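You operate a simulated robot arm through the tools that you are given. There is no shell and no other tool. Be economical: measure what you need, move in short steps, check, and stop when the job is done.

Carry out the task below with a simulated robot arm. There is one attempt and no reset: what you move stays moved.

TASK
Build up the valve in the jig with the black seat ring.
Fine: ring in the socket, ball on the ring, cover over them, then lock the yellow and red jig levers.

It is judged by the outcome, as a careful person would: the job done as asked, and still so three seconds after it is handed in. It fails if anything else is knocked over, pushed out of place, dropped, spilled or broken. Lids that push on must go on centred and level and be pressed home; caps that screw on are set level and turned clockwise until they are tight.

THE ROBOT
A 7-joint arm with a two-finger parallel gripper, fixed in place. Base frame: the origin is at the foot of the arm, x ahead of it, y to its left, z up; the work surface is at about z = 0.004. Readings come in m, degrees, newtons and seconds.
With the tool pointing down near the work surface it reaches from about 0.24 to 0.62 m from the base axis. Its first joint turns from -66.0 to 66.0 degrees. Payload 2.6 kg.
The TCP is the grasp point between the finger pads, 0.03 m short of the fingertips. In the tool frame z runs along the fingers and y along their closing line. Largest opening 0.094 m; finger width 0.028, thickness 0.01; the body of the gripper, 0.05 by 0.096 m, starts 0.055 m behind the TCP.
Orientation is that of the tool frame in the base frame, as a unit quaternion [x, y, z, w]. With the fingers straight down and closing along the base's y, the tool's x points along the base's -x, its y along +y and its z along -z.

THE INTERFACE
- The arm moves only by the tool nudge_tool. Its argument "steps" is a list of rows, each a list of 3 entries, a list of its own where there are three numbers: the gripper command, from -1 (fully open) to 1 (shut), values between in proportion, then the shift along the base's x, y, z in m, then the turn, a rotation vector about the base's x, y, z in degrees. In form: [[gripper, [x, y, z], [rx, ry, rz]], ...]. A call has 1 to 12 rows; each row shifts and turns the commanded pose from where the row before left it. A row lasts 0.2 s, in which the tool goes at most 0.05 m and 8.6 degrees; a call with a longer step from one row to the next is refused whole, and so is a gripper value outside its range. A pose out of reach is approached as far as the arm can. The call stops where the force on the tool passes 90 N (or 10 N more than at its start, if that is more) or the arm is blocked; 0.2 s more then pass. Each finger travels about 0.072 m/s and halts on what it meets, pressing with about 33 N; the grip force reading is that of the motor and also rises with nothing between the fingers. The clock runs only during rows and for 0.2 s after the last one: add rows that do not move to give the fingers time. It gives the time, the measured TCP pose, the force on the tool (base axes), the opening and the grip force at its end, in the units of the frame above (readings bear some noise).
- Cameras (640 x 400 px; columns grow to the right, rows downward): "scene" is fixed at [0.0351, 0.4286, 0.6027]; the picture's right is [-0.85, -0.53, 0.00], its down [-0.19, 0.30, -0.93] and it looks along [0.50, -0.79, -0.36] (base axes); focal length 367 px, centre (320, 200). "wrist" rides on the gripper at [0.076, 0.014, -0.103] in the tool frame; the picture's right is [-0.18, 0.98, 0.00], its down [-0.75, -0.14, -0.64] and it looks along [-0.63, -0.12, 0.77] (tool axes); focal length 243 px, centre (320, 200). There is no depth. A picture from a camera that has moved, and an enlarged one, comes with that camera's place and axes in the base frame and with its lens. The place of the scene camera against the robot may be out by one fixed shift of up to 0.025 m in any direction.
- camera(camera): a new picture of that camera. No time passes.
- inspect(camera, box): a new picture of the part [left, top, right, bottom] of that camera's present view, enlarged. No time passes.
- sign_off(): hands the job in; it is judged then, once.

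Go step by step. Nothing tells you positions but the pictures and the camera data: compare them with the known pose of the tool, close in by small moves and look again before you grip or let go. The budget is 120 turns and 68 pictures, counting those below and the enlarged ones. Unless the task says otherwise, let go and move clear before handing in, and close with one line.

The tools are called after "Request:" as a command line: name --argument value ..., lists and objects as JSON in quotes. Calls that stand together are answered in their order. nudge_tool: Moves the arm, as the interface text tells. Its arguments: {"type":"object","properties":{"steps":{"type":"array"}},"required":["steps"]} The other tools are called the same way: camera (camera) takes a picture; inspect (camera, box) takes an enlarged picture of a part of a camera's view; sign_off () hands the job in.

At the start:

```text
time_s: 0.0
ee_pos: [0.3424, -0.1166, 0.4168]
tool_rot: [0.0, 1.0, 0.0, 0.0]
wrist_force: [0.1, 0.1, 0.2]
width: 0.0938
finger_force: 0.0
```

scene: 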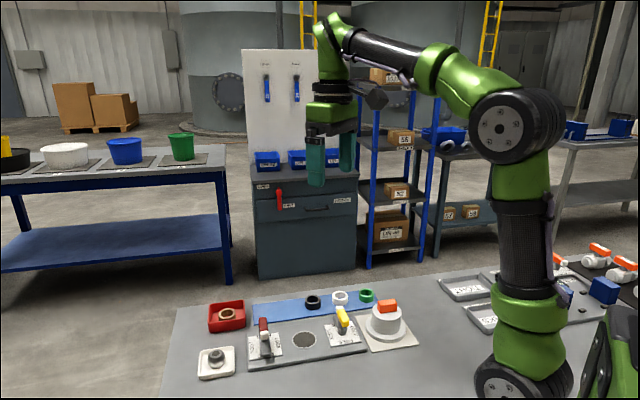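
wrist: 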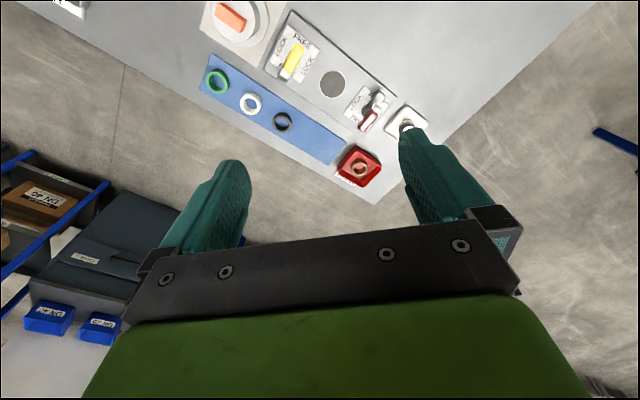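

I see the jig plate with a socket, two levers, three rings on a blue mat, a cover on a pad, a ball on a white pad and a red tray. I'll take closer looks first.

Request:
inspect --camera "scene" --box '[180, 270, 430, 390]'

Request:
inspect --camera "wrist" --box '[190, 0, 450, 200]'

```text
2.56 times, centred on (305, 330) of scene
camera zoom: at [0.0351, 0.4286, 0.6027], right [-0.85, -0.53, 0.0], down [-0.19, 0.3, -0.93], along [0.5, -0.79, -0.36], focal length 939 px, centre (358, -133)
```

zoom: 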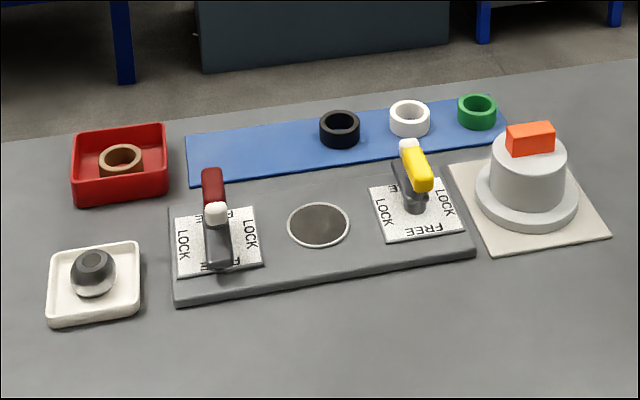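

```text
2.00 times, centred on (320, 100) of wrist
camera zoom: at [0.2664, -0.1024, 0.5177], right [0.18, 0.98, 0.0], down [0.75, -0.14, 0.64], along [0.63, -0.12, -0.77], focal length 485 px, centre (320, 400)
```

zoom: 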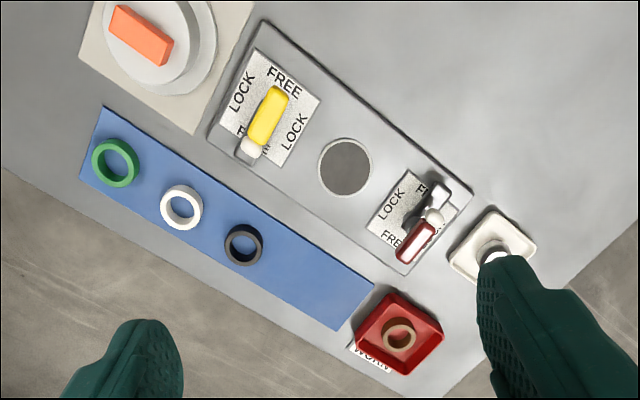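

The black ring is near (0.453, -0.222), the socket near (0.395, -0.104), the ball near (0.505, 0.042), and the cover near (0.27, -0.234). I'll move above the black ring and look again.

Request:
nudge_tool --steps '[[-1, [0.018, -0.0175, -0.036], [0, 0, 0]], [-1, [0.018, -0.0175, -0.036], [0, 0, 0]], [-1, [0.018, -0.0175, -0.036], [0, 0, 0]], [-1, [0.018, -0.0175, -0.036], [0, 0, 0]], [-1, [0.018, -0.0175, -0.036], [0, 0, 0]], [-1, [0.018, -0.0175, -0.036], [0, 0, 0]], [-1, [0, 0, 0], [0, 0, 0]]]'

Request:
camera --camera "wrist"

```text
time_s: 1.6
ee_pos: [0.4477, -0.2201, 0.1999]
tool_rot: [0.0, 1.0, 0.0, 0.001]
wrist_force: [0.6, 0.5, 0.0]
width: 0.094
finger_force: 0.1
```

```text
63 pictures are left
camera wrist: at [0.3736, -0.205, 0.2999], right [0.19, 0.98, 0.0], down [0.75, -0.14, 0.64], along [0.63, -0.12, -0.77], focal length 243 px, centre (320, 200)
```

wrist: 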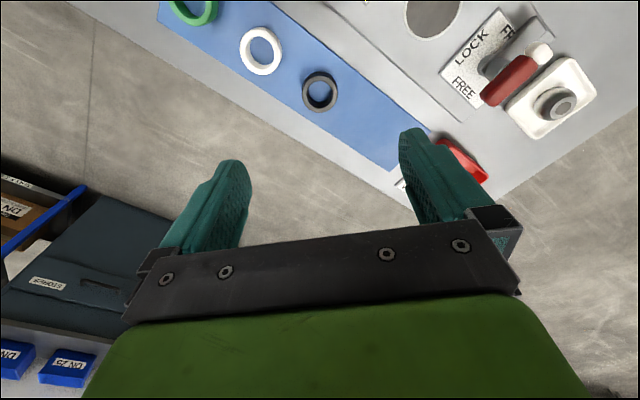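

The ring now measures at (0.454, -0.221), which agrees with the first estimate. I'll go lower over it with a narrower opening.

Request:
nudge_tool --steps '[[-0.36, [0.006, -0.0007, -0.04], [0, 0, 0]], [-0.36, [0, 0, -0.04], [0, 0, 0]], [-0.36, [0, 0, -0.03], [0, 0, 0]], [-0.36, [0, 0, 0], [0, 0, 0]]]'

Request:
camera --camera "wrist"

Request:
inspect --camera "scene" --box '[200, 260, 440, 390]'

```text
time_s: 2.6
ee_pos: [0.4566, -0.2238, 0.09]
tool_rot: [0.001, 1.0, 0.0, 0.0]
wrist_force: [0.8, 0.7, -0.3]
width: 0.064
finger_force: 0.0
```

```text
62 pictures are left
camera wrist: at [0.3803, -0.2095, 0.1906], right [0.19, 0.98, 0.0], down [0.75, -0.14, 0.64], along [0.63, -0.12, -0.77], focal length 243 px, centre (320, 200)
```

wrist: 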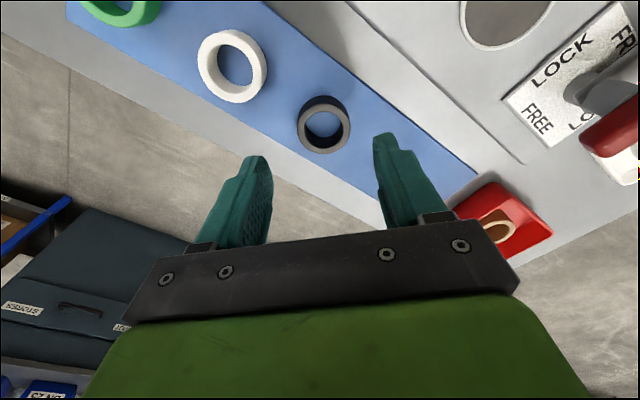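

```text
2.67 times, centred on (320, 325) of scene
camera zoom: at [0.0351, 0.4286, 0.6027], right [-0.85, -0.53, 0.0], down [-0.19, 0.3, -0.93], along [0.5, -0.79, -0.36], focal length 978 px, centre (320, -133)
```

zoom: 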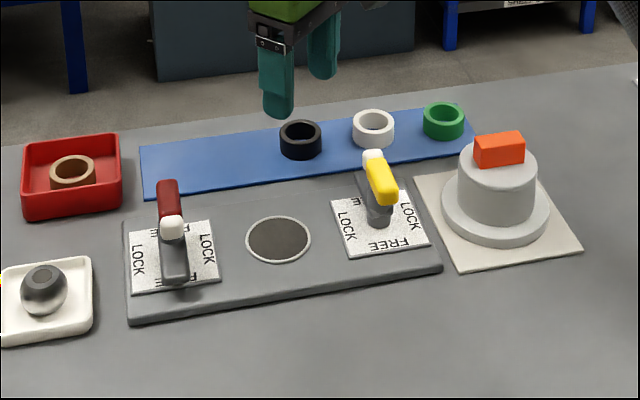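

The ring is about 39 mm across and 17 mm tall. I'll lower until the fingertips overlap only its upper half, then close.

Request:
nudge_tool --steps '[[-0.36, [-0.004, 0.002, -0.025], [0, 0, 0]], [-0.36, [0, 0, -0.021], [0, 0, 0]], [-0.36, [0, 0, 0], [0, 0, 0]]]'

Request:
inspect --camera "scene" --box '[260, 260, 380, 335]'

Request:
camera --camera "wrist"

```text
time_s: 3.4
ee_pos: [0.4522, -0.2206, 0.0436]
tool_rot: [0.001, 1.0, 0.0, 0.0]
wrist_force: [0.5, -0.3, 0.0]
width: 0.0641
finger_force: 0.1
```

```text
5.33 times, centred on (320, 298) of scene
camera zoom: at [0.0351, 0.4286, 0.6027], right [-0.85, -0.53, 0.0], down [-0.19, 0.3, -0.93], along [0.5, -0.79, -0.36], focal length 1956 px, centre (320, -320)
```

zoom: 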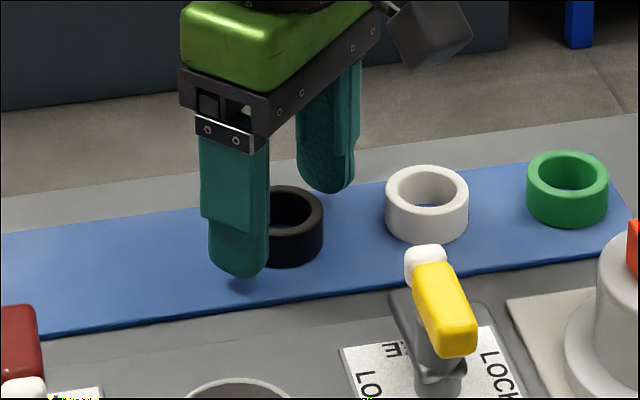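

```text
59 pictures are left
camera wrist: at [0.3777, -0.2062, 0.1441], right [0.19, 0.98, 0.0], down [0.75, -0.14, 0.64], along [0.63, -0.12, -0.77], focal length 243 px, centre (320, 200)
```

wrist: 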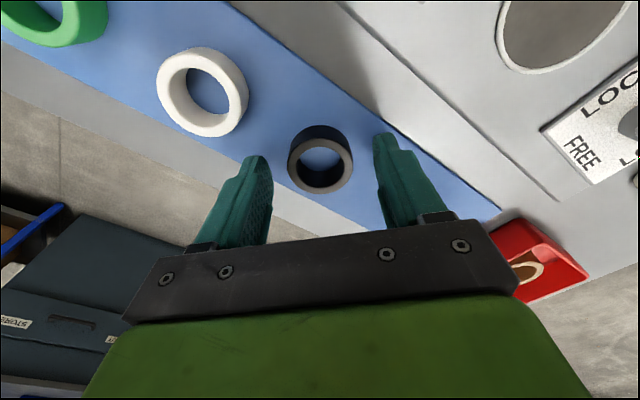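

The ring is centred between the pads. I'll close and lift.

Request:
nudge_tool --steps '[[0.3, [0, 0, 0], [0, 0, 0]], [0.6, [0, 0, 0], [0, 0, 0]], [0.6, [0, 0, 0], [0, 0, 0]], [0.6, [0, 0, 0.03], [0, 0, 0]], [0.6, [0, 0, 0.04], [0, 0, 0]], [0.6, [0, 0, 0.04], [0, 0, 0]], [0.6, [0, 0, 0], [0, 0, 0]]]'

Request:
camera --camera "wrist"

```text
time_s: 5.0
ee_pos: [0.4536, -0.2199, 0.1583]
tool_rot: [0.0, 1.0, 0.0, 0.001]
wrist_force: [0.0, -0.4, 0.2]
width: 0.0384
finger_force: 32.6
```

```text
58 pictures are left
camera wrist: at [0.3773, -0.2052, 0.2586], right [0.18, 0.98, 0.0], down [0.75, -0.14, 0.64], along [0.63, -0.12, -0.77], focal length 243 px, centre (320, 200)
```

wrist: 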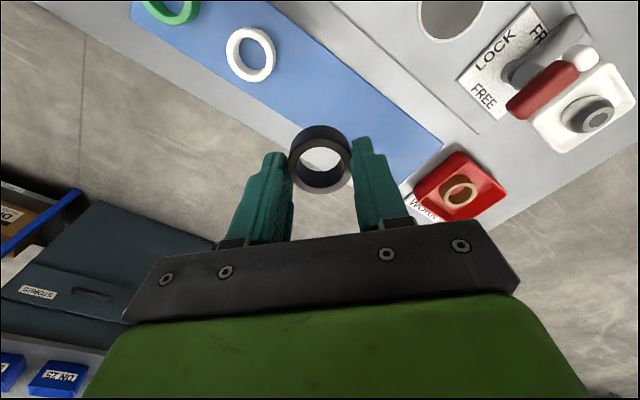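

The ring is held. I'll carry it above the socket and look.

Request:
nudge_tool --steps '[[0.6, [-0.019, 0.0387, 0], [0, 0, 0]], [0.6, [-0.019, 0.0387, 0], [0, 0, 0]], [0.6, [-0.019, 0.0386, 0], [0, 0, 0]], [0.6, [0, 0, -0.02], [0, 0, 0]], [0.6, [0, 0, -0.02], [0, 0, 0]], [0.6, [0, 0, 0], [0, 0, 0]]]'

Request:
camera --camera "wrist"

Request:
inspect --camera "scene" --box '[220, 260, 380, 360]'

```text
time_s: 6.4
ee_pos: [0.3928, -0.1022, 0.1147]
tool_rot: [0.001, 1.0, 0.0, 0.0]
wrist_force: [-0.6, -0.4, -1.3]
width: 0.0382
finger_force: 33.2
```

```text
57 pictures are left
camera wrist: at [0.318, -0.0879, 0.2166], right [0.19, 0.98, 0.0], down [0.75, -0.14, 0.64], along [0.63, -0.12, -0.77], focal length 243 px, centre (320, 200)
```

wrist: 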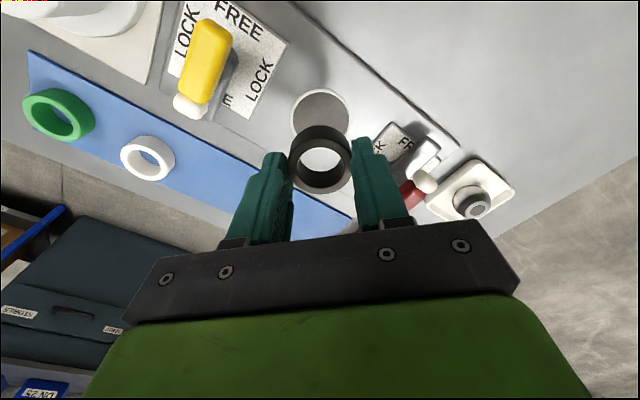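

```text
4.00 times, centred on (300, 310) of scene
camera zoom: at [0.0351, 0.4286, 0.6027], right [-0.85, -0.53, 0.0], down [-0.19, 0.3, -0.93], along [0.5, -0.79, -0.36], focal length 1467 px, centre (400, -240)
```

zoom: 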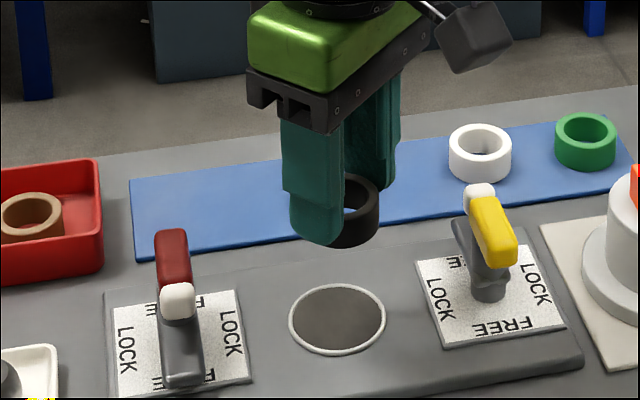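

The socket sits almost directly under the ring. I'll lower to just above the plate and check the alignment.

Request:
nudge_tool --steps '[[0.6, [0.0015, 0, -0.025], [0, 0, 0]], [0.6, [0, 0, -0.025], [0, 0, 0]], [0.6, [0, 0, 0], [0, 0, 0]]]'

Request:
camera --camera "wrist"

Request:
inspect --camera "scene" --box '[264, 300, 344, 350]'

```text
time_s: 7.2
ee_pos: [0.3942, -0.1021, 0.0648]
tool_rot: [0.001, 1.0, 0.0, 0.0]
wrist_force: [0.7, 0.9, 0.0]
width: 0.0387
finger_force: 32.9
```

```text
55 pictures are left
camera wrist: at [0.3191, -0.0883, 0.1662], right [0.18, 0.98, 0.0], down [0.75, -0.14, 0.64], along [0.63, -0.12, -0.77], focal length 243 px, centre (320, 200)
```

wrist: 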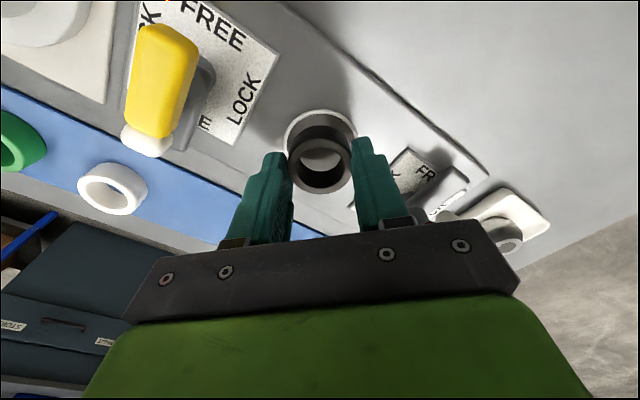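

```text
8.00 times, centred on (304, 325) of scene
camera zoom: at [0.0351, 0.4286, 0.6027], right [-0.85, -0.53, 0.0], down [-0.19, 0.3, -0.93], along [0.5, -0.79, -0.36], focal length 2934 px, centre (448, -800)
```

zoom: 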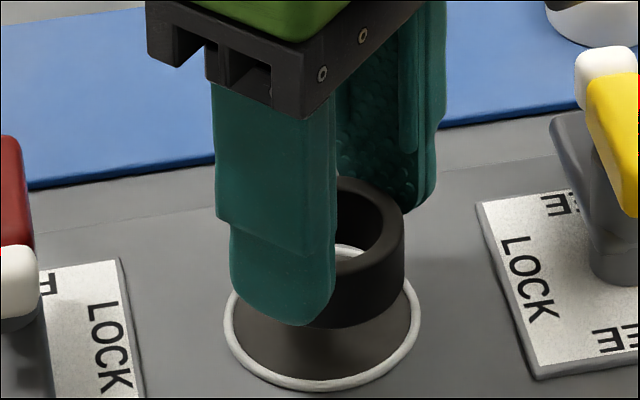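

The ring is aligned with the socket and its bottom is about 13 mm above it. I'll lower gently and watch the force.

Request:
nudge_tool --steps '[[0.6, [0, 0, -0.008], [0, 0, 0]], [0.6, [0, 0, -0.004], [0, 0, 0]], [0.6, [0, 0, -0.002], [0, 0, 0]], [0.6, [0, 0, 0], [0, 0, 0]]]'

Request:
inspect --camera "scene" --box '[264, 300, 344, 350]'

```text
time_s: 8.2
ee_pos: [0.3965, -0.104, 0.0507]
tool_rot: [0.001, 1.0, 0.001, 0.0]
wrist_force: [0.4, 0.3, -1.0]
width: 0.0381
finger_force: 32.5
```

```text
8.00 times, centred on (304, 325) of scene
camera zoom: at [0.0351, 0.4286, 0.6027], right [-0.85, -0.53, 0.0], down [-0.19, 0.3, -0.93], along [0.5, -0.79, -0.36], focal length 2934 px, centre (448, -800)
```

zoom: 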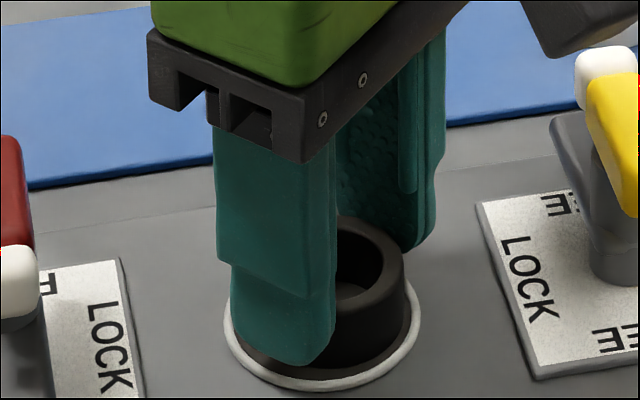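

There's no contact yet. I'll keep going down in 1 mm steps.

Request:
nudge_tool --steps '[[0.6, [0, 0, -0.0015], [0, 0, 0]], [0.6, [0, 0, -0.0015], [0, 0, 0]], [0.6, [0, 0, -0.001], [0, 0, 0]], [0.6, [0, 0, 0], [0, 0, 0]]]'

Request:
inspect --camera "scene" --box '[264, 300, 344, 350]'

```text
time_s: 9.2
ee_pos: [0.3966, -0.1045, 0.0476]
tool_rot: [0.0, 1.0, 0.0, 0.001]
wrist_force: [-4.7, 3.2, 28.6]
width: 0.0384
finger_force: 33.2
```

```text
8.00 times, centred on (304, 325) of scene
camera zoom: at [0.0349, 0.4286, 0.6027], right [-0.85, -0.53, 0.0], down [-0.19, 0.3, -0.93], along [0.5, -0.79, -0.36], focal length 2934 px, centre (448, -800)
```

zoom: 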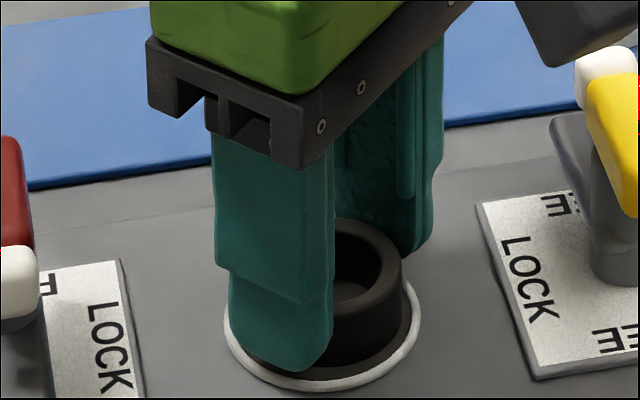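

There's 29 N of contact, and the ring looks centred inside the white rim. I'll ease off slightly, open just enough and inspect.

Request:
nudge_tool --steps '[[0.6, [0, 0, 0.0008], [0, 0, 0]], [0.0, [0, 0, 0], [0, 0, 0]], [-0.2, [0, 0, 0], [0, 0, 0]], [-0.2, [0, 0, 0.03], [0, 0, 0]], [-0.2, [0, 0, 0.04], [0, 0, 0]], [-0.2, [0, 0, 0.04], [0, 0, 0]], [-0.2, [0, 0, 0], [0, 0, 0]]]'

Request:
inspect --camera "scene" --box '[264, 300, 344, 350]'

Request:
inspect --camera "wrist" --box '[220, 50, 420, 175]'

```text
time_s: 10.8
ee_pos: [0.3946, -0.1033, 0.1614]
tool_rot: [0.0, 1.0, 0.0, 0.0]
wrist_force: [0.3, -1.2, -0.4]
width: 0.0564
finger_force: 0.0
```

```text
8.00 times, centred on (304, 325) of scene
camera zoom: at [0.0351, 0.4286, 0.6027], right [-0.85, -0.53, 0.0], down [-0.19, 0.3, -0.93], along [0.5, -0.79, -0.36], focal length 2934 px, centre (448, -800)
```

zoom: 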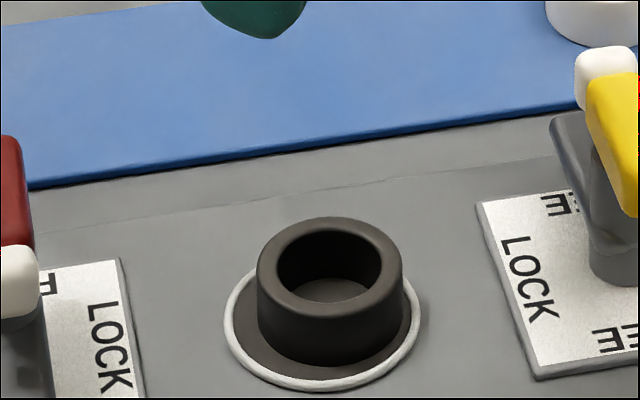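

```text
3.20 times, centred on (320, 112) of wrist
camera zoom: at [0.32, -0.0888, 0.2615], right [0.18, 0.98, 0.0], down [0.75, -0.14, 0.64], along [0.63, -0.12, -0.77], focal length 776 px, centre (320, 480)
```

zoom: 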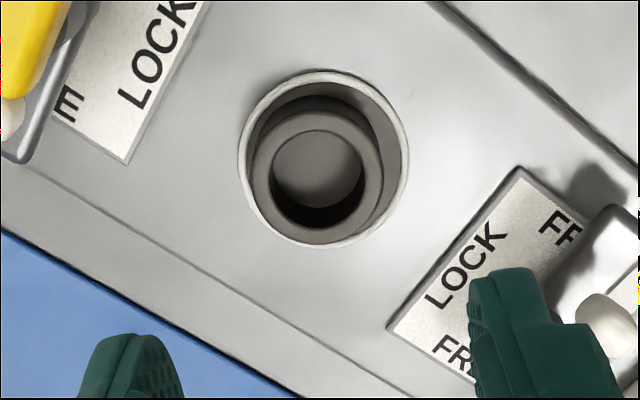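

The ring stands in the socket but looks slightly off-centre, and I'm not sure it has seated. I'll get a view from closer to overhead.

Request:
nudge_tool --steps '[[-0.2, [0.04, 0, -0.01], [0, 0, 0]], [-0.2, [0, 0, -0.02], [0, 0, 0]], [-0.2, [0, 0, 0], [0, 0, 0]]]'

Request:
inspect --camera "wrist" --box '[240, 0, 400, 100]'

```text
time_s: 11.6
ee_pos: [0.436, -0.1038, 0.1315]
tool_rot: [-0.001, 1.0, 0.0, 0.001]
wrist_force: [0.2, -0.1, -0.5]
width: 0.0565
finger_force: 0.0
```

```text
4.00 times, centred on (320, 50) of wrist
camera zoom: at [0.3613, -0.0898, 0.2325], right [0.18, 0.98, 0.0], down [0.75, -0.14, 0.64], along [0.63, -0.12, -0.77], focal length 970 px, centre (320, 800)
```

zoom: 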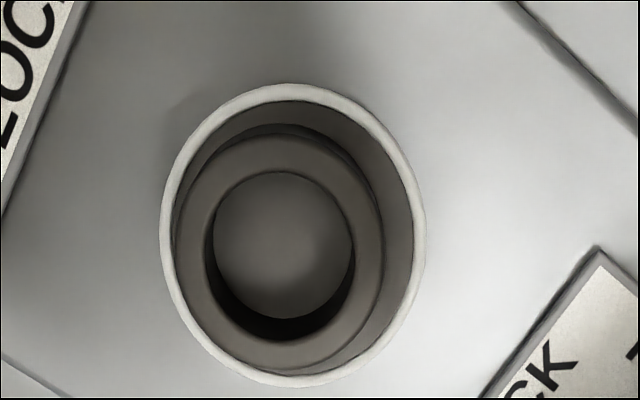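

There is a recess, and the ring sits about 1.8 mm off-centre towards -y, so it may be resting on the lead-in. I'll regrip it, centre it and see whether it drops further.

Request:
nudge_tool --steps '[[-0.3, [-0.0407, 0, 0], [0, 0, 0]], [-0.3, [0, 0, -0.04], [0, 0, 0]], [-0.3, [0, 0, -0.038], [0, 0, 0]], [-0.3, [0, 0, -0.004], [0, 0, 0]], [-0.3, [0, 0, 0], [0, 0, 0]], [0.6, [0, 0, 0], [0, 0, 0]], [0.6, [0, 0, 0], [0, 0, 0]], [0.6, [0, 0, 0], [0, 0, 0]]]'

```text
time_s: 13.4
ee_pos: [0.3938, -0.1034, 0.048]
tool_rot: [0.0, 1.0, 0.001, 0.0]
wrist_force: [-0.5, -0.3, -0.8]
width: 0.0387
finger_force: 32.6
```

Gripped again. I'll lift 2 mm, shift towards the socket centre and lower in small steps.

Request:
nudge_tool --steps '[[0.6, [0, 0, 0.002], [0, 0, 0]], [0.6, [0.001, 0.0017, 0], [0, 0, 0]], [0.6, [0, 0, -0.002], [0, 0, 0]], [0.6, [0, 0, -0.001], [0, 0, 0]], [0.6, [0, 0, 0], [0, 0, 0]]]'

```text
time_s: 14.6
ee_pos: [0.3967, -0.1018, 0.0457]
tool_rot: [0.0, 1.0, 0.0, 0.002]
wrist_force: [-6.1, 5.1, 26.0]
width: 0.0384
finger_force: 33.5
```

Contact again, with a lateral push towards -x/+y. I'll comply with that push while keeping light pressure on.

Request:
nudge_tool --steps '[[0.6, [-0.0008, 0.0006, 0], [0, 0, 0]], [0.6, [0, 0, 0], [0, 0, 0]]]'

Request:
nudge_tool --steps '[[0.6, [-0.0008, 0.0006, 0], [0, 0, 0]], [0.6, [0, 0, 0], [0, 0, 0]]]'

Request:
inspect --camera "scene" --box '[264, 300, 344, 350]'

```text
time_s: 15.2
ee_pos: [0.3966, -0.1024, 0.0458]
tool_rot: [0.001, 1.0, 0.0, 0.003]
wrist_force: [3.6, -0.7, 24.7]
width: 0.0384
finger_force: 32.4
```

```text
time_s: 15.8
ee_pos: [0.3974, -0.1022, 0.0451]
tool_rot: [0.001, 1.0, -0.001, 0.003]
wrist_force: [6.7, -4.3, 21.6]
width: 0.0387
finger_force: 32.7
```

```text
8.00 times, centred on (304, 325) of scene
camera zoom: at [0.035, 0.4286, 0.6027], right [-0.85, -0.53, 0.0], down [-0.19, 0.3, -0.93], along [0.5, -0.79, -0.36], focal length 2934 px, centre (448, -800)
```

zoom: 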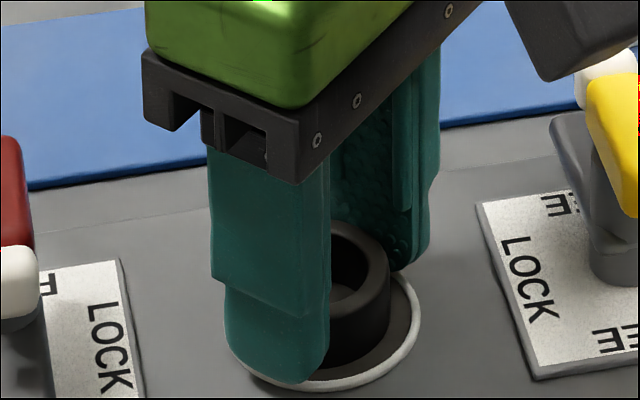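

The lateral force just follows my motion, so this is friction: the ring rests on the flat floor of the socket. I'll release and check centring from above.

Request:
nudge_tool --steps '[[0.6, [0, 0, 0.001], [0, 0, 0]], [0.0, [0, 0, 0], [0, 0, 0]], [-0.2, [0, 0, 0], [0, 0, 0]], [-0.2, [0, 0, 0.04], [0, 0, 0]], [-0.2, [0, 0, 0.045], [0, 0, 0]], [-0.2, [0.04, 0, 0], [0, 0, 0]], [-0.2, [0, 0, 0], [0, 0, 0]]]'

Request:
inspect --camera "wrist" --box '[240, 0, 400, 100]'

Request:
inspect --camera "scene" --box '[264, 300, 344, 350]'

```text
time_s: 17.4
ee_pos: [0.4314, -0.1008, 0.13]
tool_rot: [0.0, 1.0, 0.0, 0.0]
wrist_force: [0.2, 0.6, -0.4]
width: 0.0564
finger_force: 0.0
```

```text
4.00 times, centred on (320, 50) of wrist
camera zoom: at [0.3559, -0.0867, 0.2309], right [0.18, 0.98, 0.0], down [0.75, -0.14, 0.64], along [0.63, -0.12, -0.77], focal length 970 px, centre (320, 800)
```

zoom: 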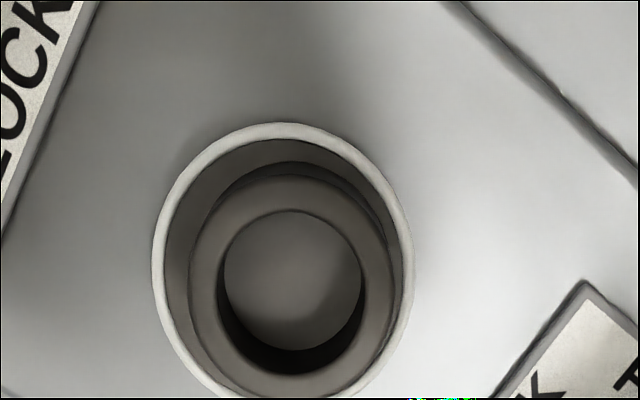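

```text
8.00 times, centred on (304, 325) of scene
camera zoom: at [0.0351, 0.4286, 0.6027], right [-0.85, -0.53, 0.0], down [-0.19, 0.3, -0.93], along [0.5, -0.79, -0.36], focal length 2934 px, centre (448, -800)
```

zoom: 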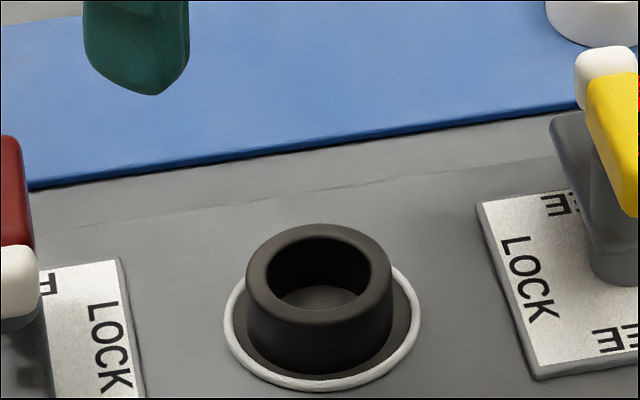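

The ring is on the floor and level, about 1.7 mm off towards +y. I'll do one small correction.

Request:
nudge_tool --steps '[[-0.2, [-0.04, 0, 0], [0, 0, 0]], [-0.2, [0, 0, -0.045], [0, 0, 0]], [-0.2, [0, 0, -0.039], [0, 0, 0]], [-0.2, [0, 0, 0], [0, 0, 0]], [0.6, [0, 0, 0], [0, 0, 0]], [0.6, [0, 0, 0], [0, 0, 0]], [0.6, [0, 0, 0.001], [0, 0, 0]], [0.6, [-0.0003, -0.0016, 0], [0, 0, 0]], [0.6, [0, 0, 0], [0, 0, 0]], [0.6, [0, 0, -0.001], [0, 0, 0]], [0.6, [0, 0, 0], [0, 0, 0]]]'

Request:
nudge_tool --steps '[[0.1, [0, 0, 0], [0, 0, 0]], [-0.2, [0, 0, 0], [0, 0, 0]], [-0.2, [0, 0, 0], [0, 0, 0]], [-0.2, [0, 0, 0.04], [0, 0, 0]], [-0.2, [0, 0, 0.045], [0, 0, 0]], [-0.2, [0.03, 0, 0], [0, 0, 0]], [-0.2, [0, 0, 0], [0, 0, 0]]]'

Request:
inspect --camera "wrist" --box '[240, 10, 400, 110]'

Request:
inspect --camera "scene" --box '[264, 300, 344, 350]'

```text
time_s: 19.8
ee_pos: [0.3964, -0.1017, 0.0476]
tool_rot: [0.0, 1.0, 0.0, -0.001]
wrist_force: [0.4, -0.3, 0.9]
width: 0.0387
finger_force: 32.8
```

```text
time_s: 21.4
ee_pos: [0.4241, -0.1035, 0.1324]
tool_rot: [0.001, 1.0, 0.0, 0.0]
wrist_force: [-1.2, 0.8, 1.0]
width: 0.0565
finger_force: 0.1
```

```text
4.00 times, centred on (320, 60) of wrist
camera zoom: at [0.3491, -0.0889, 0.2329], right [0.18, 0.98, 0.0], down [0.75, -0.14, 0.64], along [0.63, -0.12, -0.77], focal length 970 px, centre (320, 760)
```

zoom: 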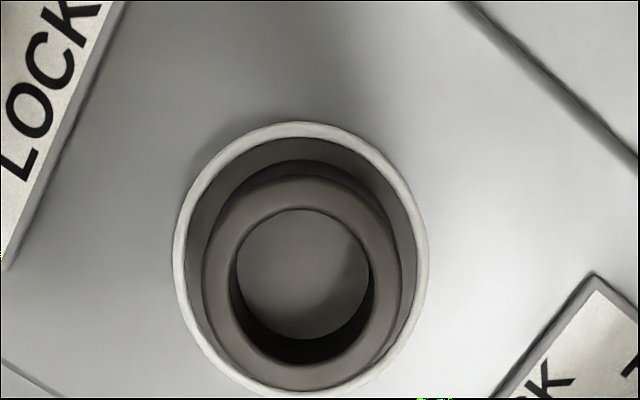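

```text
8.00 times, centred on (304, 325) of scene
camera zoom: at [0.0351, 0.4286, 0.6027], right [-0.85, -0.53, 0.0], down [-0.19, 0.3, -0.93], along [0.5, -0.79, -0.36], focal length 2934 px, centre (448, -800)
```

zoom: 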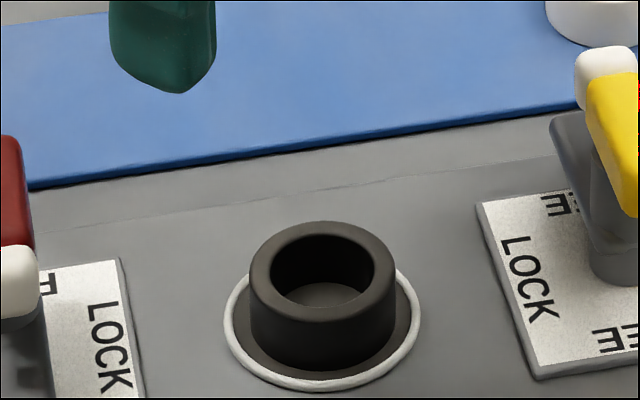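

The ring is centred. Next is the ball: I'll move above its tray.

Request:
nudge_tool --steps '[[-1, [0.01, 0.01, 0.04], [0, 0, 0]], [-1, [0.018, 0.0337, 0.01], [0, 0, 0]], [-1, [0.018, 0.0337, 0], [0, 0, 0]], [-1, [0.018, 0.0337, 0], [0, 0, 0]], [-1, [0.0157, 0.0339, -0.02], [0, 0, 0]], [-1, [0, 0, 0], [0, 0, 0]]]'

Request:
camera --camera "wrist"

Request:
inspect --camera "scene" --box '[184, 330, 264, 380]'

```text
time_s: 22.8
ee_pos: [0.5047, 0.042, 0.1633]
tool_rot: [0.001, 1.0, 0.0, 0.0]
wrist_force: [0.6, 0.3, 0.4]
width: 0.0943
finger_force: 0.1
```

```text
43 pictures are left
camera wrist: at [0.429, 0.0563, 0.2642], right [0.19, 0.98, 0.0], down [0.75, -0.14, 0.64], along [0.63, -0.12, -0.77], focal length 243 px, centre (320, 200)
```

wrist: 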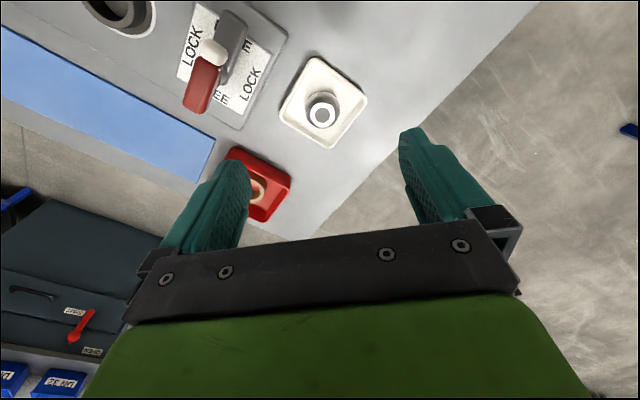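

```text
8.00 times, centred on (224, 355) of scene
camera zoom: at [0.0351, 0.4286, 0.6027], right [-0.85, -0.53, 0.0], down [-0.19, 0.3, -0.93], along [0.5, -0.79, -0.36], focal length 2934 px, centre (1088, -1040)
```

zoom: 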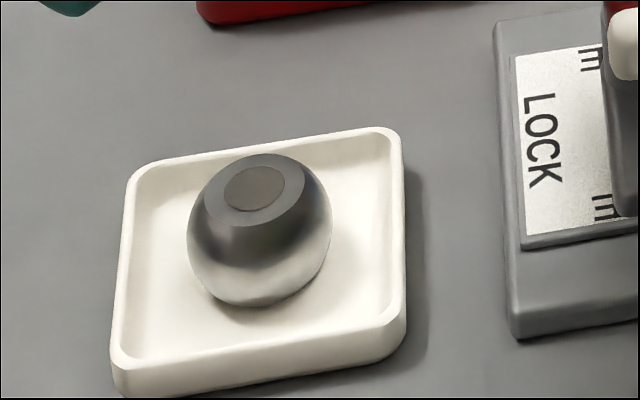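

The ball has flat bore faces and is about 36 mm across, near (0.512, 0.042). I'll move down closer for a check.

Request:
nudge_tool --steps '[[-0.3, [0.007, 0.0, -0.04], [0, 0, 0]], [-0.3, [0, 0, -0.035], [0, 0, 0]], [-0.3, [0, 0, 0], [0, 0, 0]]]'

Request:
camera --camera "wrist"

```text
time_s: 23.6
ee_pos: [0.5102, 0.0413, 0.088]
tool_rot: [0.001, 1.0, 0.0, 0.0]
wrist_force: [0.1, -0.3, 0.0]
width: 0.0609
finger_force: 0.1
```

```text
41 pictures are left
camera wrist: at [0.4344, 0.0562, 0.1883], right [0.19, 0.98, 0.0], down [0.75, -0.14, 0.64], along [0.63, -0.12, -0.77], focal length 243 px, centre (320, 200)
```

wrist: 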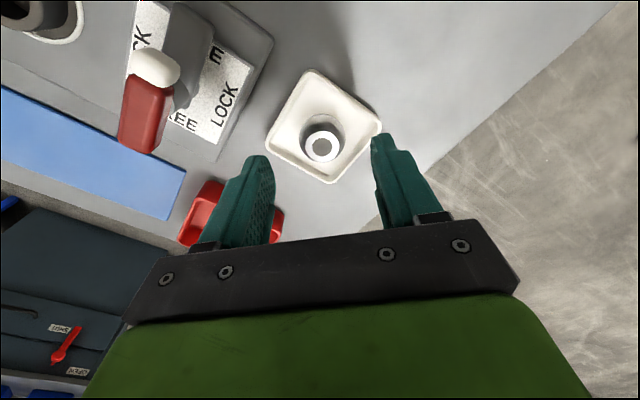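

The ball is about 4.5 mm further in x than the TCP. I'll descend and check before closing.

Request:
nudge_tool --steps '[[-0.3, [0.0045, 0.0008, -0.02], [0, 0, 0]], [-0.3, [0, 0, -0.02], [0, 0, 0]], [-0.3, [0, 0, -0.003], [0, 0, 0]], [-0.3, [0, 0, 0], [0, 0, 0]]]'

Request:
inspect --camera "wrist" --box '[220, 110, 420, 235]'

Request:
inspect --camera "scene" --box '[184, 330, 264, 380]'

```text
time_s: 24.6
ee_pos: [0.5147, 0.0426, 0.0444]
tool_rot: [0.001, 1.0, 0.0, 0.0]
wrist_force: [-1.6, -0.1, 3.8]
width: 0.061
finger_force: 0.0
```

```text
3.20 times, centred on (320, 172) of wrist
camera zoom: at [0.4392, 0.0573, 0.1449], right [0.19, 0.98, 0.0], down [0.75, -0.14, 0.64], along [0.63, -0.12, -0.77], focal length 776 px, centre (320, 288)
```

zoom: 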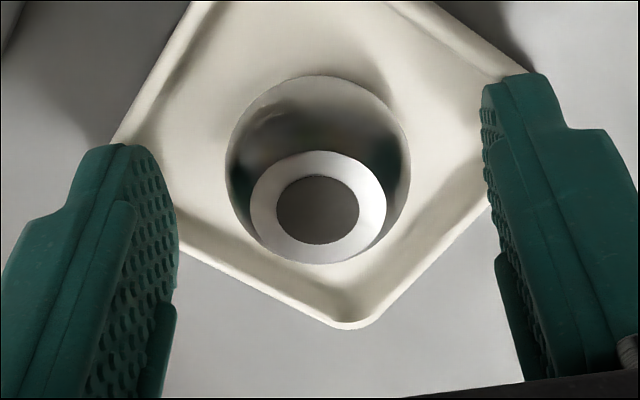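

```text
8.00 times, centred on (224, 355) of scene
camera zoom: at [0.0351, 0.4286, 0.6027], right [-0.85, -0.53, 0.0], down [-0.19, 0.3, -0.93], along [0.5, -0.79, -0.36], focal length 2934 px, centre (1088, -1040)
```

zoom: 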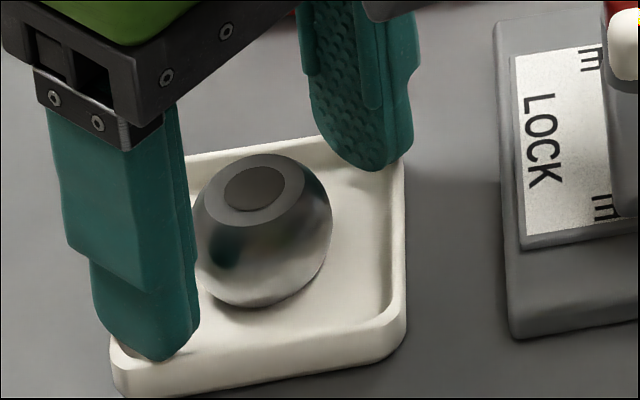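

The fingertips are just touching the tray rim (4 N). I'll raise 1.5 mm, shift -2.5 mm in x to centre, then close.

Request:
nudge_tool --steps '[[-0.3, [0, 0, 0.0015], [0, 0, 0]], [-0.3, [-0.0025, 0, 0], [0, 0, 0]], [0.6, [0, 0, 0], [0, 0, 0]], [0.6, [0, 0, 0], [0, 0, 0]], [0.6, [0, 0, 0], [0, 0, 0]]]'

Request:
inspect --camera "wrist" --box '[220, 110, 420, 235]'

```text
time_s: 25.8
ee_pos: [0.5131, 0.0435, 0.045]
tool_rot: [0.0, 1.0, 0.0, 0.0]
wrist_force: [-0.4, -0.4, -0.2]
width: 0.0343
finger_force: 33.2
```

```text
3.20 times, centred on (320, 172) of wrist
camera zoom: at [0.4375, 0.0577, 0.1461], right [0.18, 0.98, 0.0], down [0.75, -0.14, 0.64], along [0.63, -0.12, -0.77], focal length 776 px, centre (320, 288)
```

zoom: 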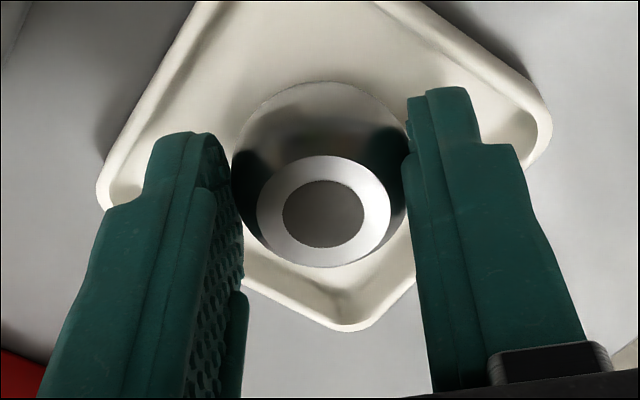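

The ball is gripped at 34 mm. I'll lift it and carry it over the ring.

Request:
nudge_tool --steps '[[0.6, [0, 0, 0.03], [0, 0, 0]], [0.6, [0, 0, 0.045], [0, 0, 0]], [0.6, [0, 0, 0.025], [0, 0, 0]], [0.6, [-0.03, -0.0365, 0], [0, 0, 0]], [0.6, [-0.03, -0.0365, 0], [0, 0, 0]], [0.6, [-0.03, -0.0365, 0], [0, 0, 0]], [0.6, [-0.0277, -0.0363, 0], [0, 0, 0]], [0.6, [0, 0, -0.035], [0, 0, 0]], [0.6, [0, 0, -0.025], [0, 0, 0]], [0.6, [0, 0, 0], [0, 0, 0]], [0.6, [0, 0, 0], [0, 0, 0]]]'

Request:
inspect --camera "wrist" --box '[220, 75, 420, 200]'

Request:
inspect --camera "scene" --box '[264, 300, 344, 350]'

```text
time_s: 28.2
ee_pos: [0.3939, -0.1039, 0.084]
tool_rot: [0.0, 1.0, 0.0, 0.0]
wrist_force: [-0.3, -0.5, -0.9]
width: 0.0341
finger_force: 32.6
```

```text
3.20 times, centred on (320, 138) of wrist
camera zoom: at [0.3185, -0.0897, 0.1845], right [0.18, 0.98, 0.0], down [0.75, -0.14, 0.64], along [0.63, -0.12, -0.77], focal length 776 px, centre (320, 400)
```

zoom: 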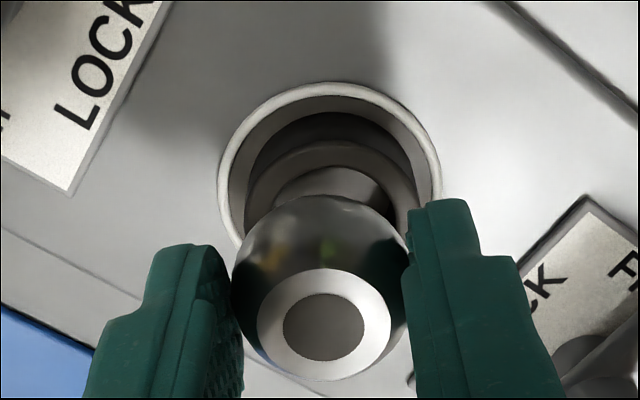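

```text
8.00 times, centred on (304, 325) of scene
camera zoom: at [0.0351, 0.4286, 0.6027], right [-0.85, -0.53, 0.0], down [-0.19, 0.3, -0.93], along [0.5, -0.79, -0.36], focal length 2934 px, centre (448, -800)
```

zoom: 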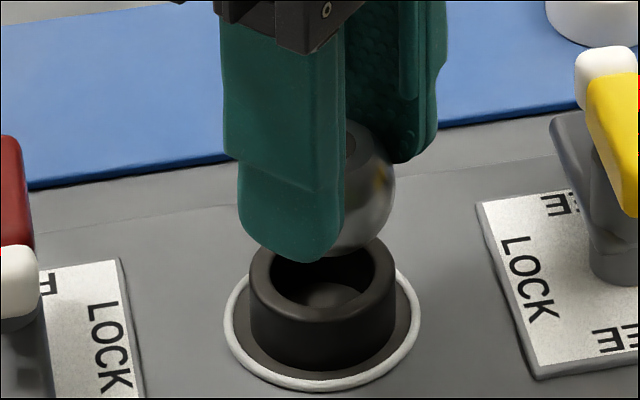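

The ball is about 2 mm short of the ring centre in +y and 1 mm in +x. I'll correct, lower most of the way and check.

Request:
nudge_tool --steps '[[0.6, [0.0009, 0.0021, 0], [0, 0, 0]], [0.6, [0, 0, -0.012], [0, 0, 0]], [0.6, [0, 0, 0], [0, 0, 0]], [0.6, [0, 0, 0], [0, 0, 0]]]'

Request:
inspect --camera "wrist" --box '[220, 75, 420, 200]'

Request:
inspect --camera "scene" --box '[264, 300, 344, 350]'

```text
time_s: 29.2
ee_pos: [0.3957, -0.1005, 0.0717]
tool_rot: [0.0, 1.0, 0.0, 0.001]
wrist_force: [0.5, 0.6, -0.4]
width: 0.0341
finger_force: 33.4
```

```text
3.20 times, centred on (320, 138) of wrist
camera zoom: at [0.3205, -0.0868, 0.1729], right [0.18, 0.98, 0.0], down [0.75, -0.14, 0.64], along [0.63, -0.12, -0.77], focal length 776 px, centre (320, 400)
```

zoom: 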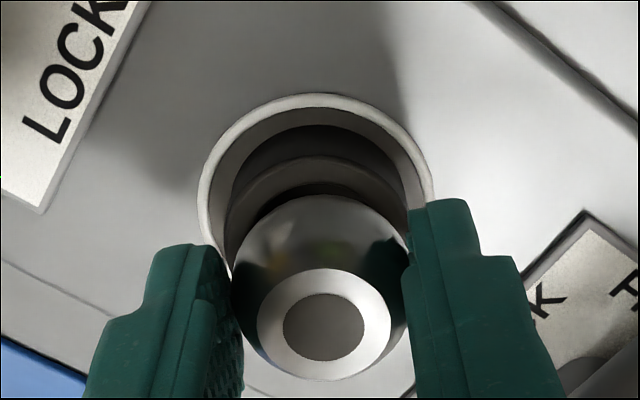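

```text
8.00 times, centred on (304, 325) of scene
camera zoom: at [0.0351, 0.4286, 0.6027], right [-0.85, -0.53, 0.0], down [-0.19, 0.3, -0.93], along [0.5, -0.79, -0.36], focal length 2934 px, centre (448, -800)
```

zoom: 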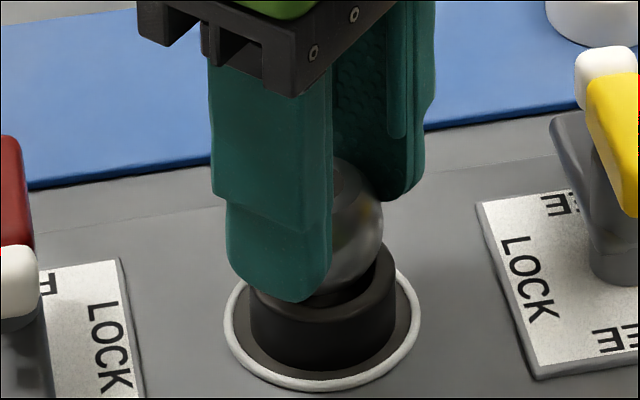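

It moved slightly more than commanded and is now about 1 mm past. I'll apply a small correction and lower onto the ring gently.

Request:
nudge_tool --steps '[[0.6, [-0.0009, -0.0006, 0], [0, 0, 0]], [0.6, [0, 0, -0.003], [0, 0, 0]], [0.6, [0, 0, -0.002], [0, 0, 0]], [0.6, [0, 0, 0], [0, 0, 0]]]'

Request:
inspect --camera "scene" --box '[264, 300, 344, 350]'

```text
time_s: 30.2
ee_pos: [0.396, -0.1013, 0.0665]
tool_rot: [0.0, 1.0, 0.0, 0.0]
wrist_force: [-0.1, -0.5, -1.8]
width: 0.0343
finger_force: 33.0
```

```text
8.00 times, centred on (304, 325) of scene
camera zoom: at [0.0351, 0.4286, 0.6027], right [-0.85, -0.53, 0.0], down [-0.19, 0.3, -0.93], along [0.5, -0.79, -0.36], focal length 2934 px, centre (448, -800)
```

zoom: 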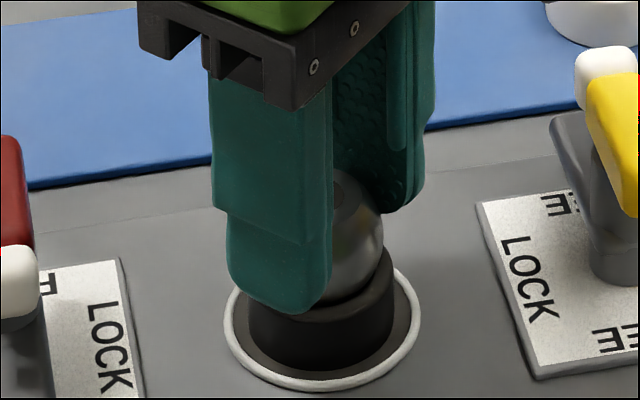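

I'll add a small shift and keep lowering until light contact.

Request:
nudge_tool --steps '[[0.6, [-0.0008, -0.0003, 0], [0, 0, 0]], [0.6, [0, 0, -0.001], [0, 0, 0]], [0.6, [0, 0, -0.001], [0, 0, 0]], [0.6, [0, 0, 0], [0, 0, 0]]]'

Request:
nudge_tool --steps '[[0.6, [0, 0, -0.001], [0, 0, 0]], [0.6, [0, 0, 0], [0, 0, 0]]]'

Request:
inspect --camera "scene" --box '[264, 300, 344, 350]'

```text
time_s: 31.2
ee_pos: [0.3952, -0.1016, 0.0662]
tool_rot: [0.001, 1.0, 0.0, 0.001]
wrist_force: [-0.6, 0.9, 1.2]
width: 0.0344
finger_force: 33.2
```

```text
time_s: 31.8
ee_pos: [0.3965, -0.1022, 0.0661]
tool_rot: [0.001, 1.0, 0.0, 0.001]
wrist_force: [-1.0, -1.4, 8.1]
width: 0.0342
finger_force: 32.9
```

```text
8.00 times, centred on (304, 325) of scene
camera zoom: at [0.035, 0.4286, 0.6027], right [-0.85, -0.53, 0.0], down [-0.19, 0.3, -0.93], along [0.5, -0.79, -0.36], focal length 2934 px, centre (448, -800)
```

zoom: 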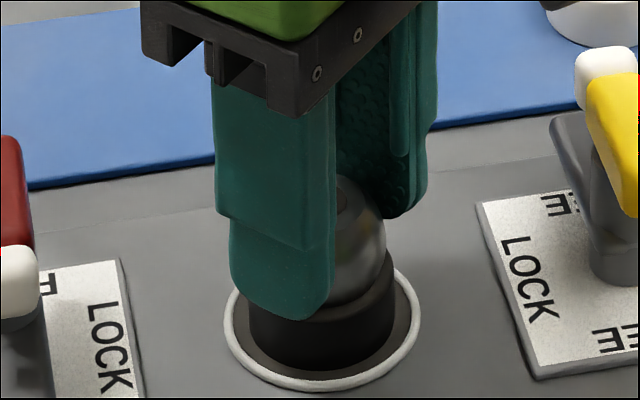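

Ball seated at 8 N, centred on the ring. I'll release slowly and lift.

Request:
nudge_tool --steps '[[0.2, [0, 0, 0], [0, 0, 0]], [0.0, [0, 0, 0], [0, 0, 0]], [-0.4, [0, 0, 0], [0, 0, 0]], [-0.4, [0, 0, 0], [0, 0, 0]], [-0.4, [0, 0, 0.03], [0, 0, 0]], [-0.4, [0, 0, 0.05], [0, 0, 0]], [-0.4, [0.02, 0, 0.02], [0, 0, 0]], [-0.4, [0, 0, 0], [0, 0, 0]]]'

Request:
inspect --camera "scene" --box '[264, 300, 344, 350]'

Request:
inspect --camera "wrist" --box '[160, 0, 480, 200]'

```text
time_s: 33.6
ee_pos: [0.4169, -0.0993, 0.1655]
tool_rot: [0.0, 1.0, 0.0, 0.001]
wrist_force: [-0.2, 0.4, 0.7]
width: 0.0658
finger_force: 0.1
```

```text
8.00 times, centred on (304, 325) of scene
camera zoom: at [0.0351, 0.4286, 0.6027], right [-0.85, -0.53, 0.0], down [-0.19, 0.3, -0.93], along [0.5, -0.79, -0.36], focal length 2934 px, centre (448, -800)
```

zoom: 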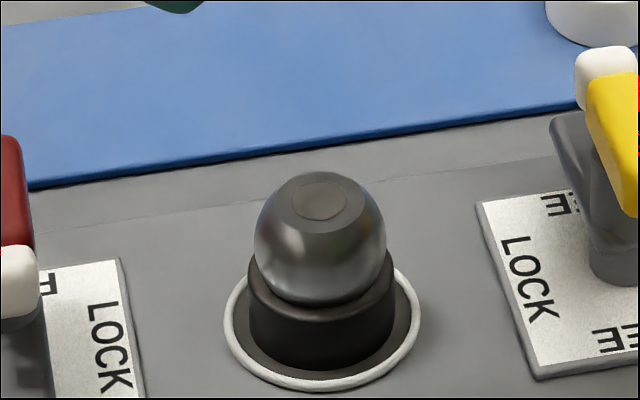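

```text
2.00 times, centred on (320, 100) of wrist
camera zoom: at [0.3402, -0.0855, 0.266], right [0.18, 0.98, 0.0], down [0.75, -0.14, 0.64], along [0.63, -0.12, -0.77], focal length 485 px, centre (320, 400)
```

zoom: 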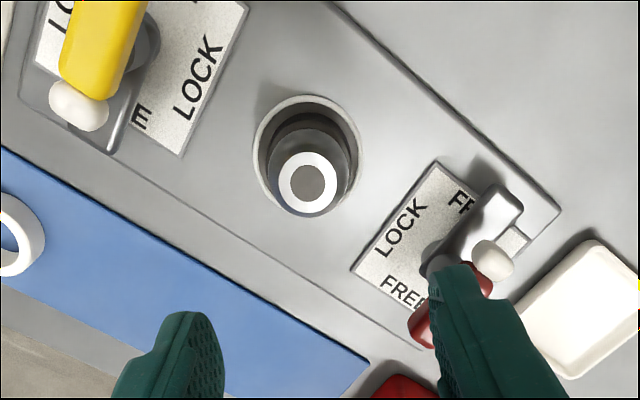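

The ball sits cleanly on the ring. Next is the cover: I'll move up and over to it.

Request:
nudge_tool --steps '[[-1, [0, 0, 0.045], [0, 0, 0]], [-1, [-0.03, -0.033, 0.01], [0, 0, 0]], [-1, [-0.03, -0.033, 0], [0, 0, 0]], [-1, [-0.03, -0.033, 0], [0, 0, 0]], [-1, [-0.03, -0.033, 0], [0, 0, 0]], [-1, [0, 0, 0], [0, 0, 0]]]'

Request:
camera --camera "wrist"

Request:
inspect --camera "scene" --box '[328, 285, 424, 345]'

```text
time_s: 35.0
ee_pos: [0.2957, -0.2339, 0.2147]
tool_rot: [0.0, 1.0, 0.0, 0.0]
wrist_force: [0.5, 0.4, -0.5]
width: 0.094
finger_force: 0.1
```

```text
29 pictures are left
camera wrist: at [0.2196, -0.2202, 0.3161], right [0.18, 0.98, 0.0], down [0.75, -0.14, 0.64], along [0.63, -0.12, -0.77], focal length 243 px, centre (320, 200)
```

wrist: 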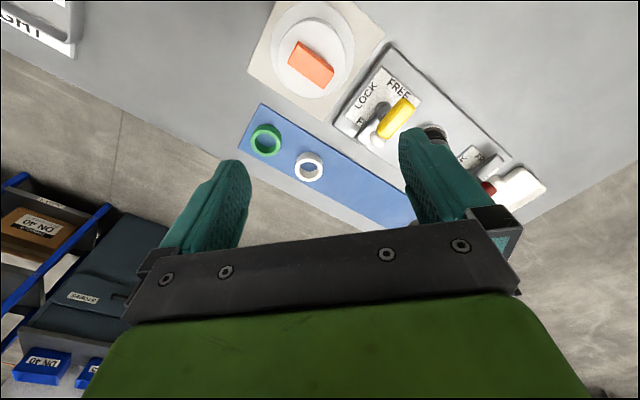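

```text
6.67 times, centred on (376, 315) of scene
camera zoom: at [0.0351, 0.4286, 0.6027], right [-0.85, -0.53, 0.0], down [-0.19, 0.3, -0.93], along [0.5, -0.79, -0.36], focal length 2445 px, centre (-53, -567)
```

zoom: 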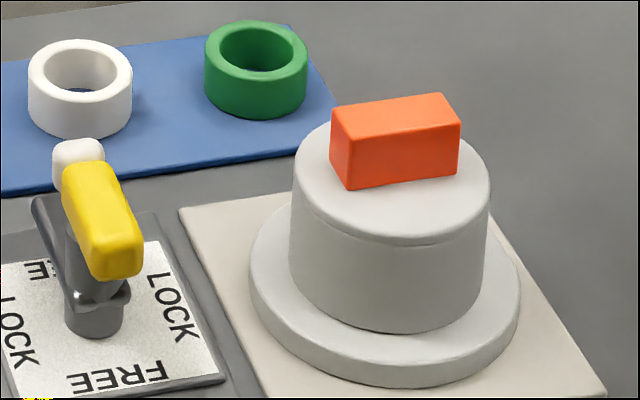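

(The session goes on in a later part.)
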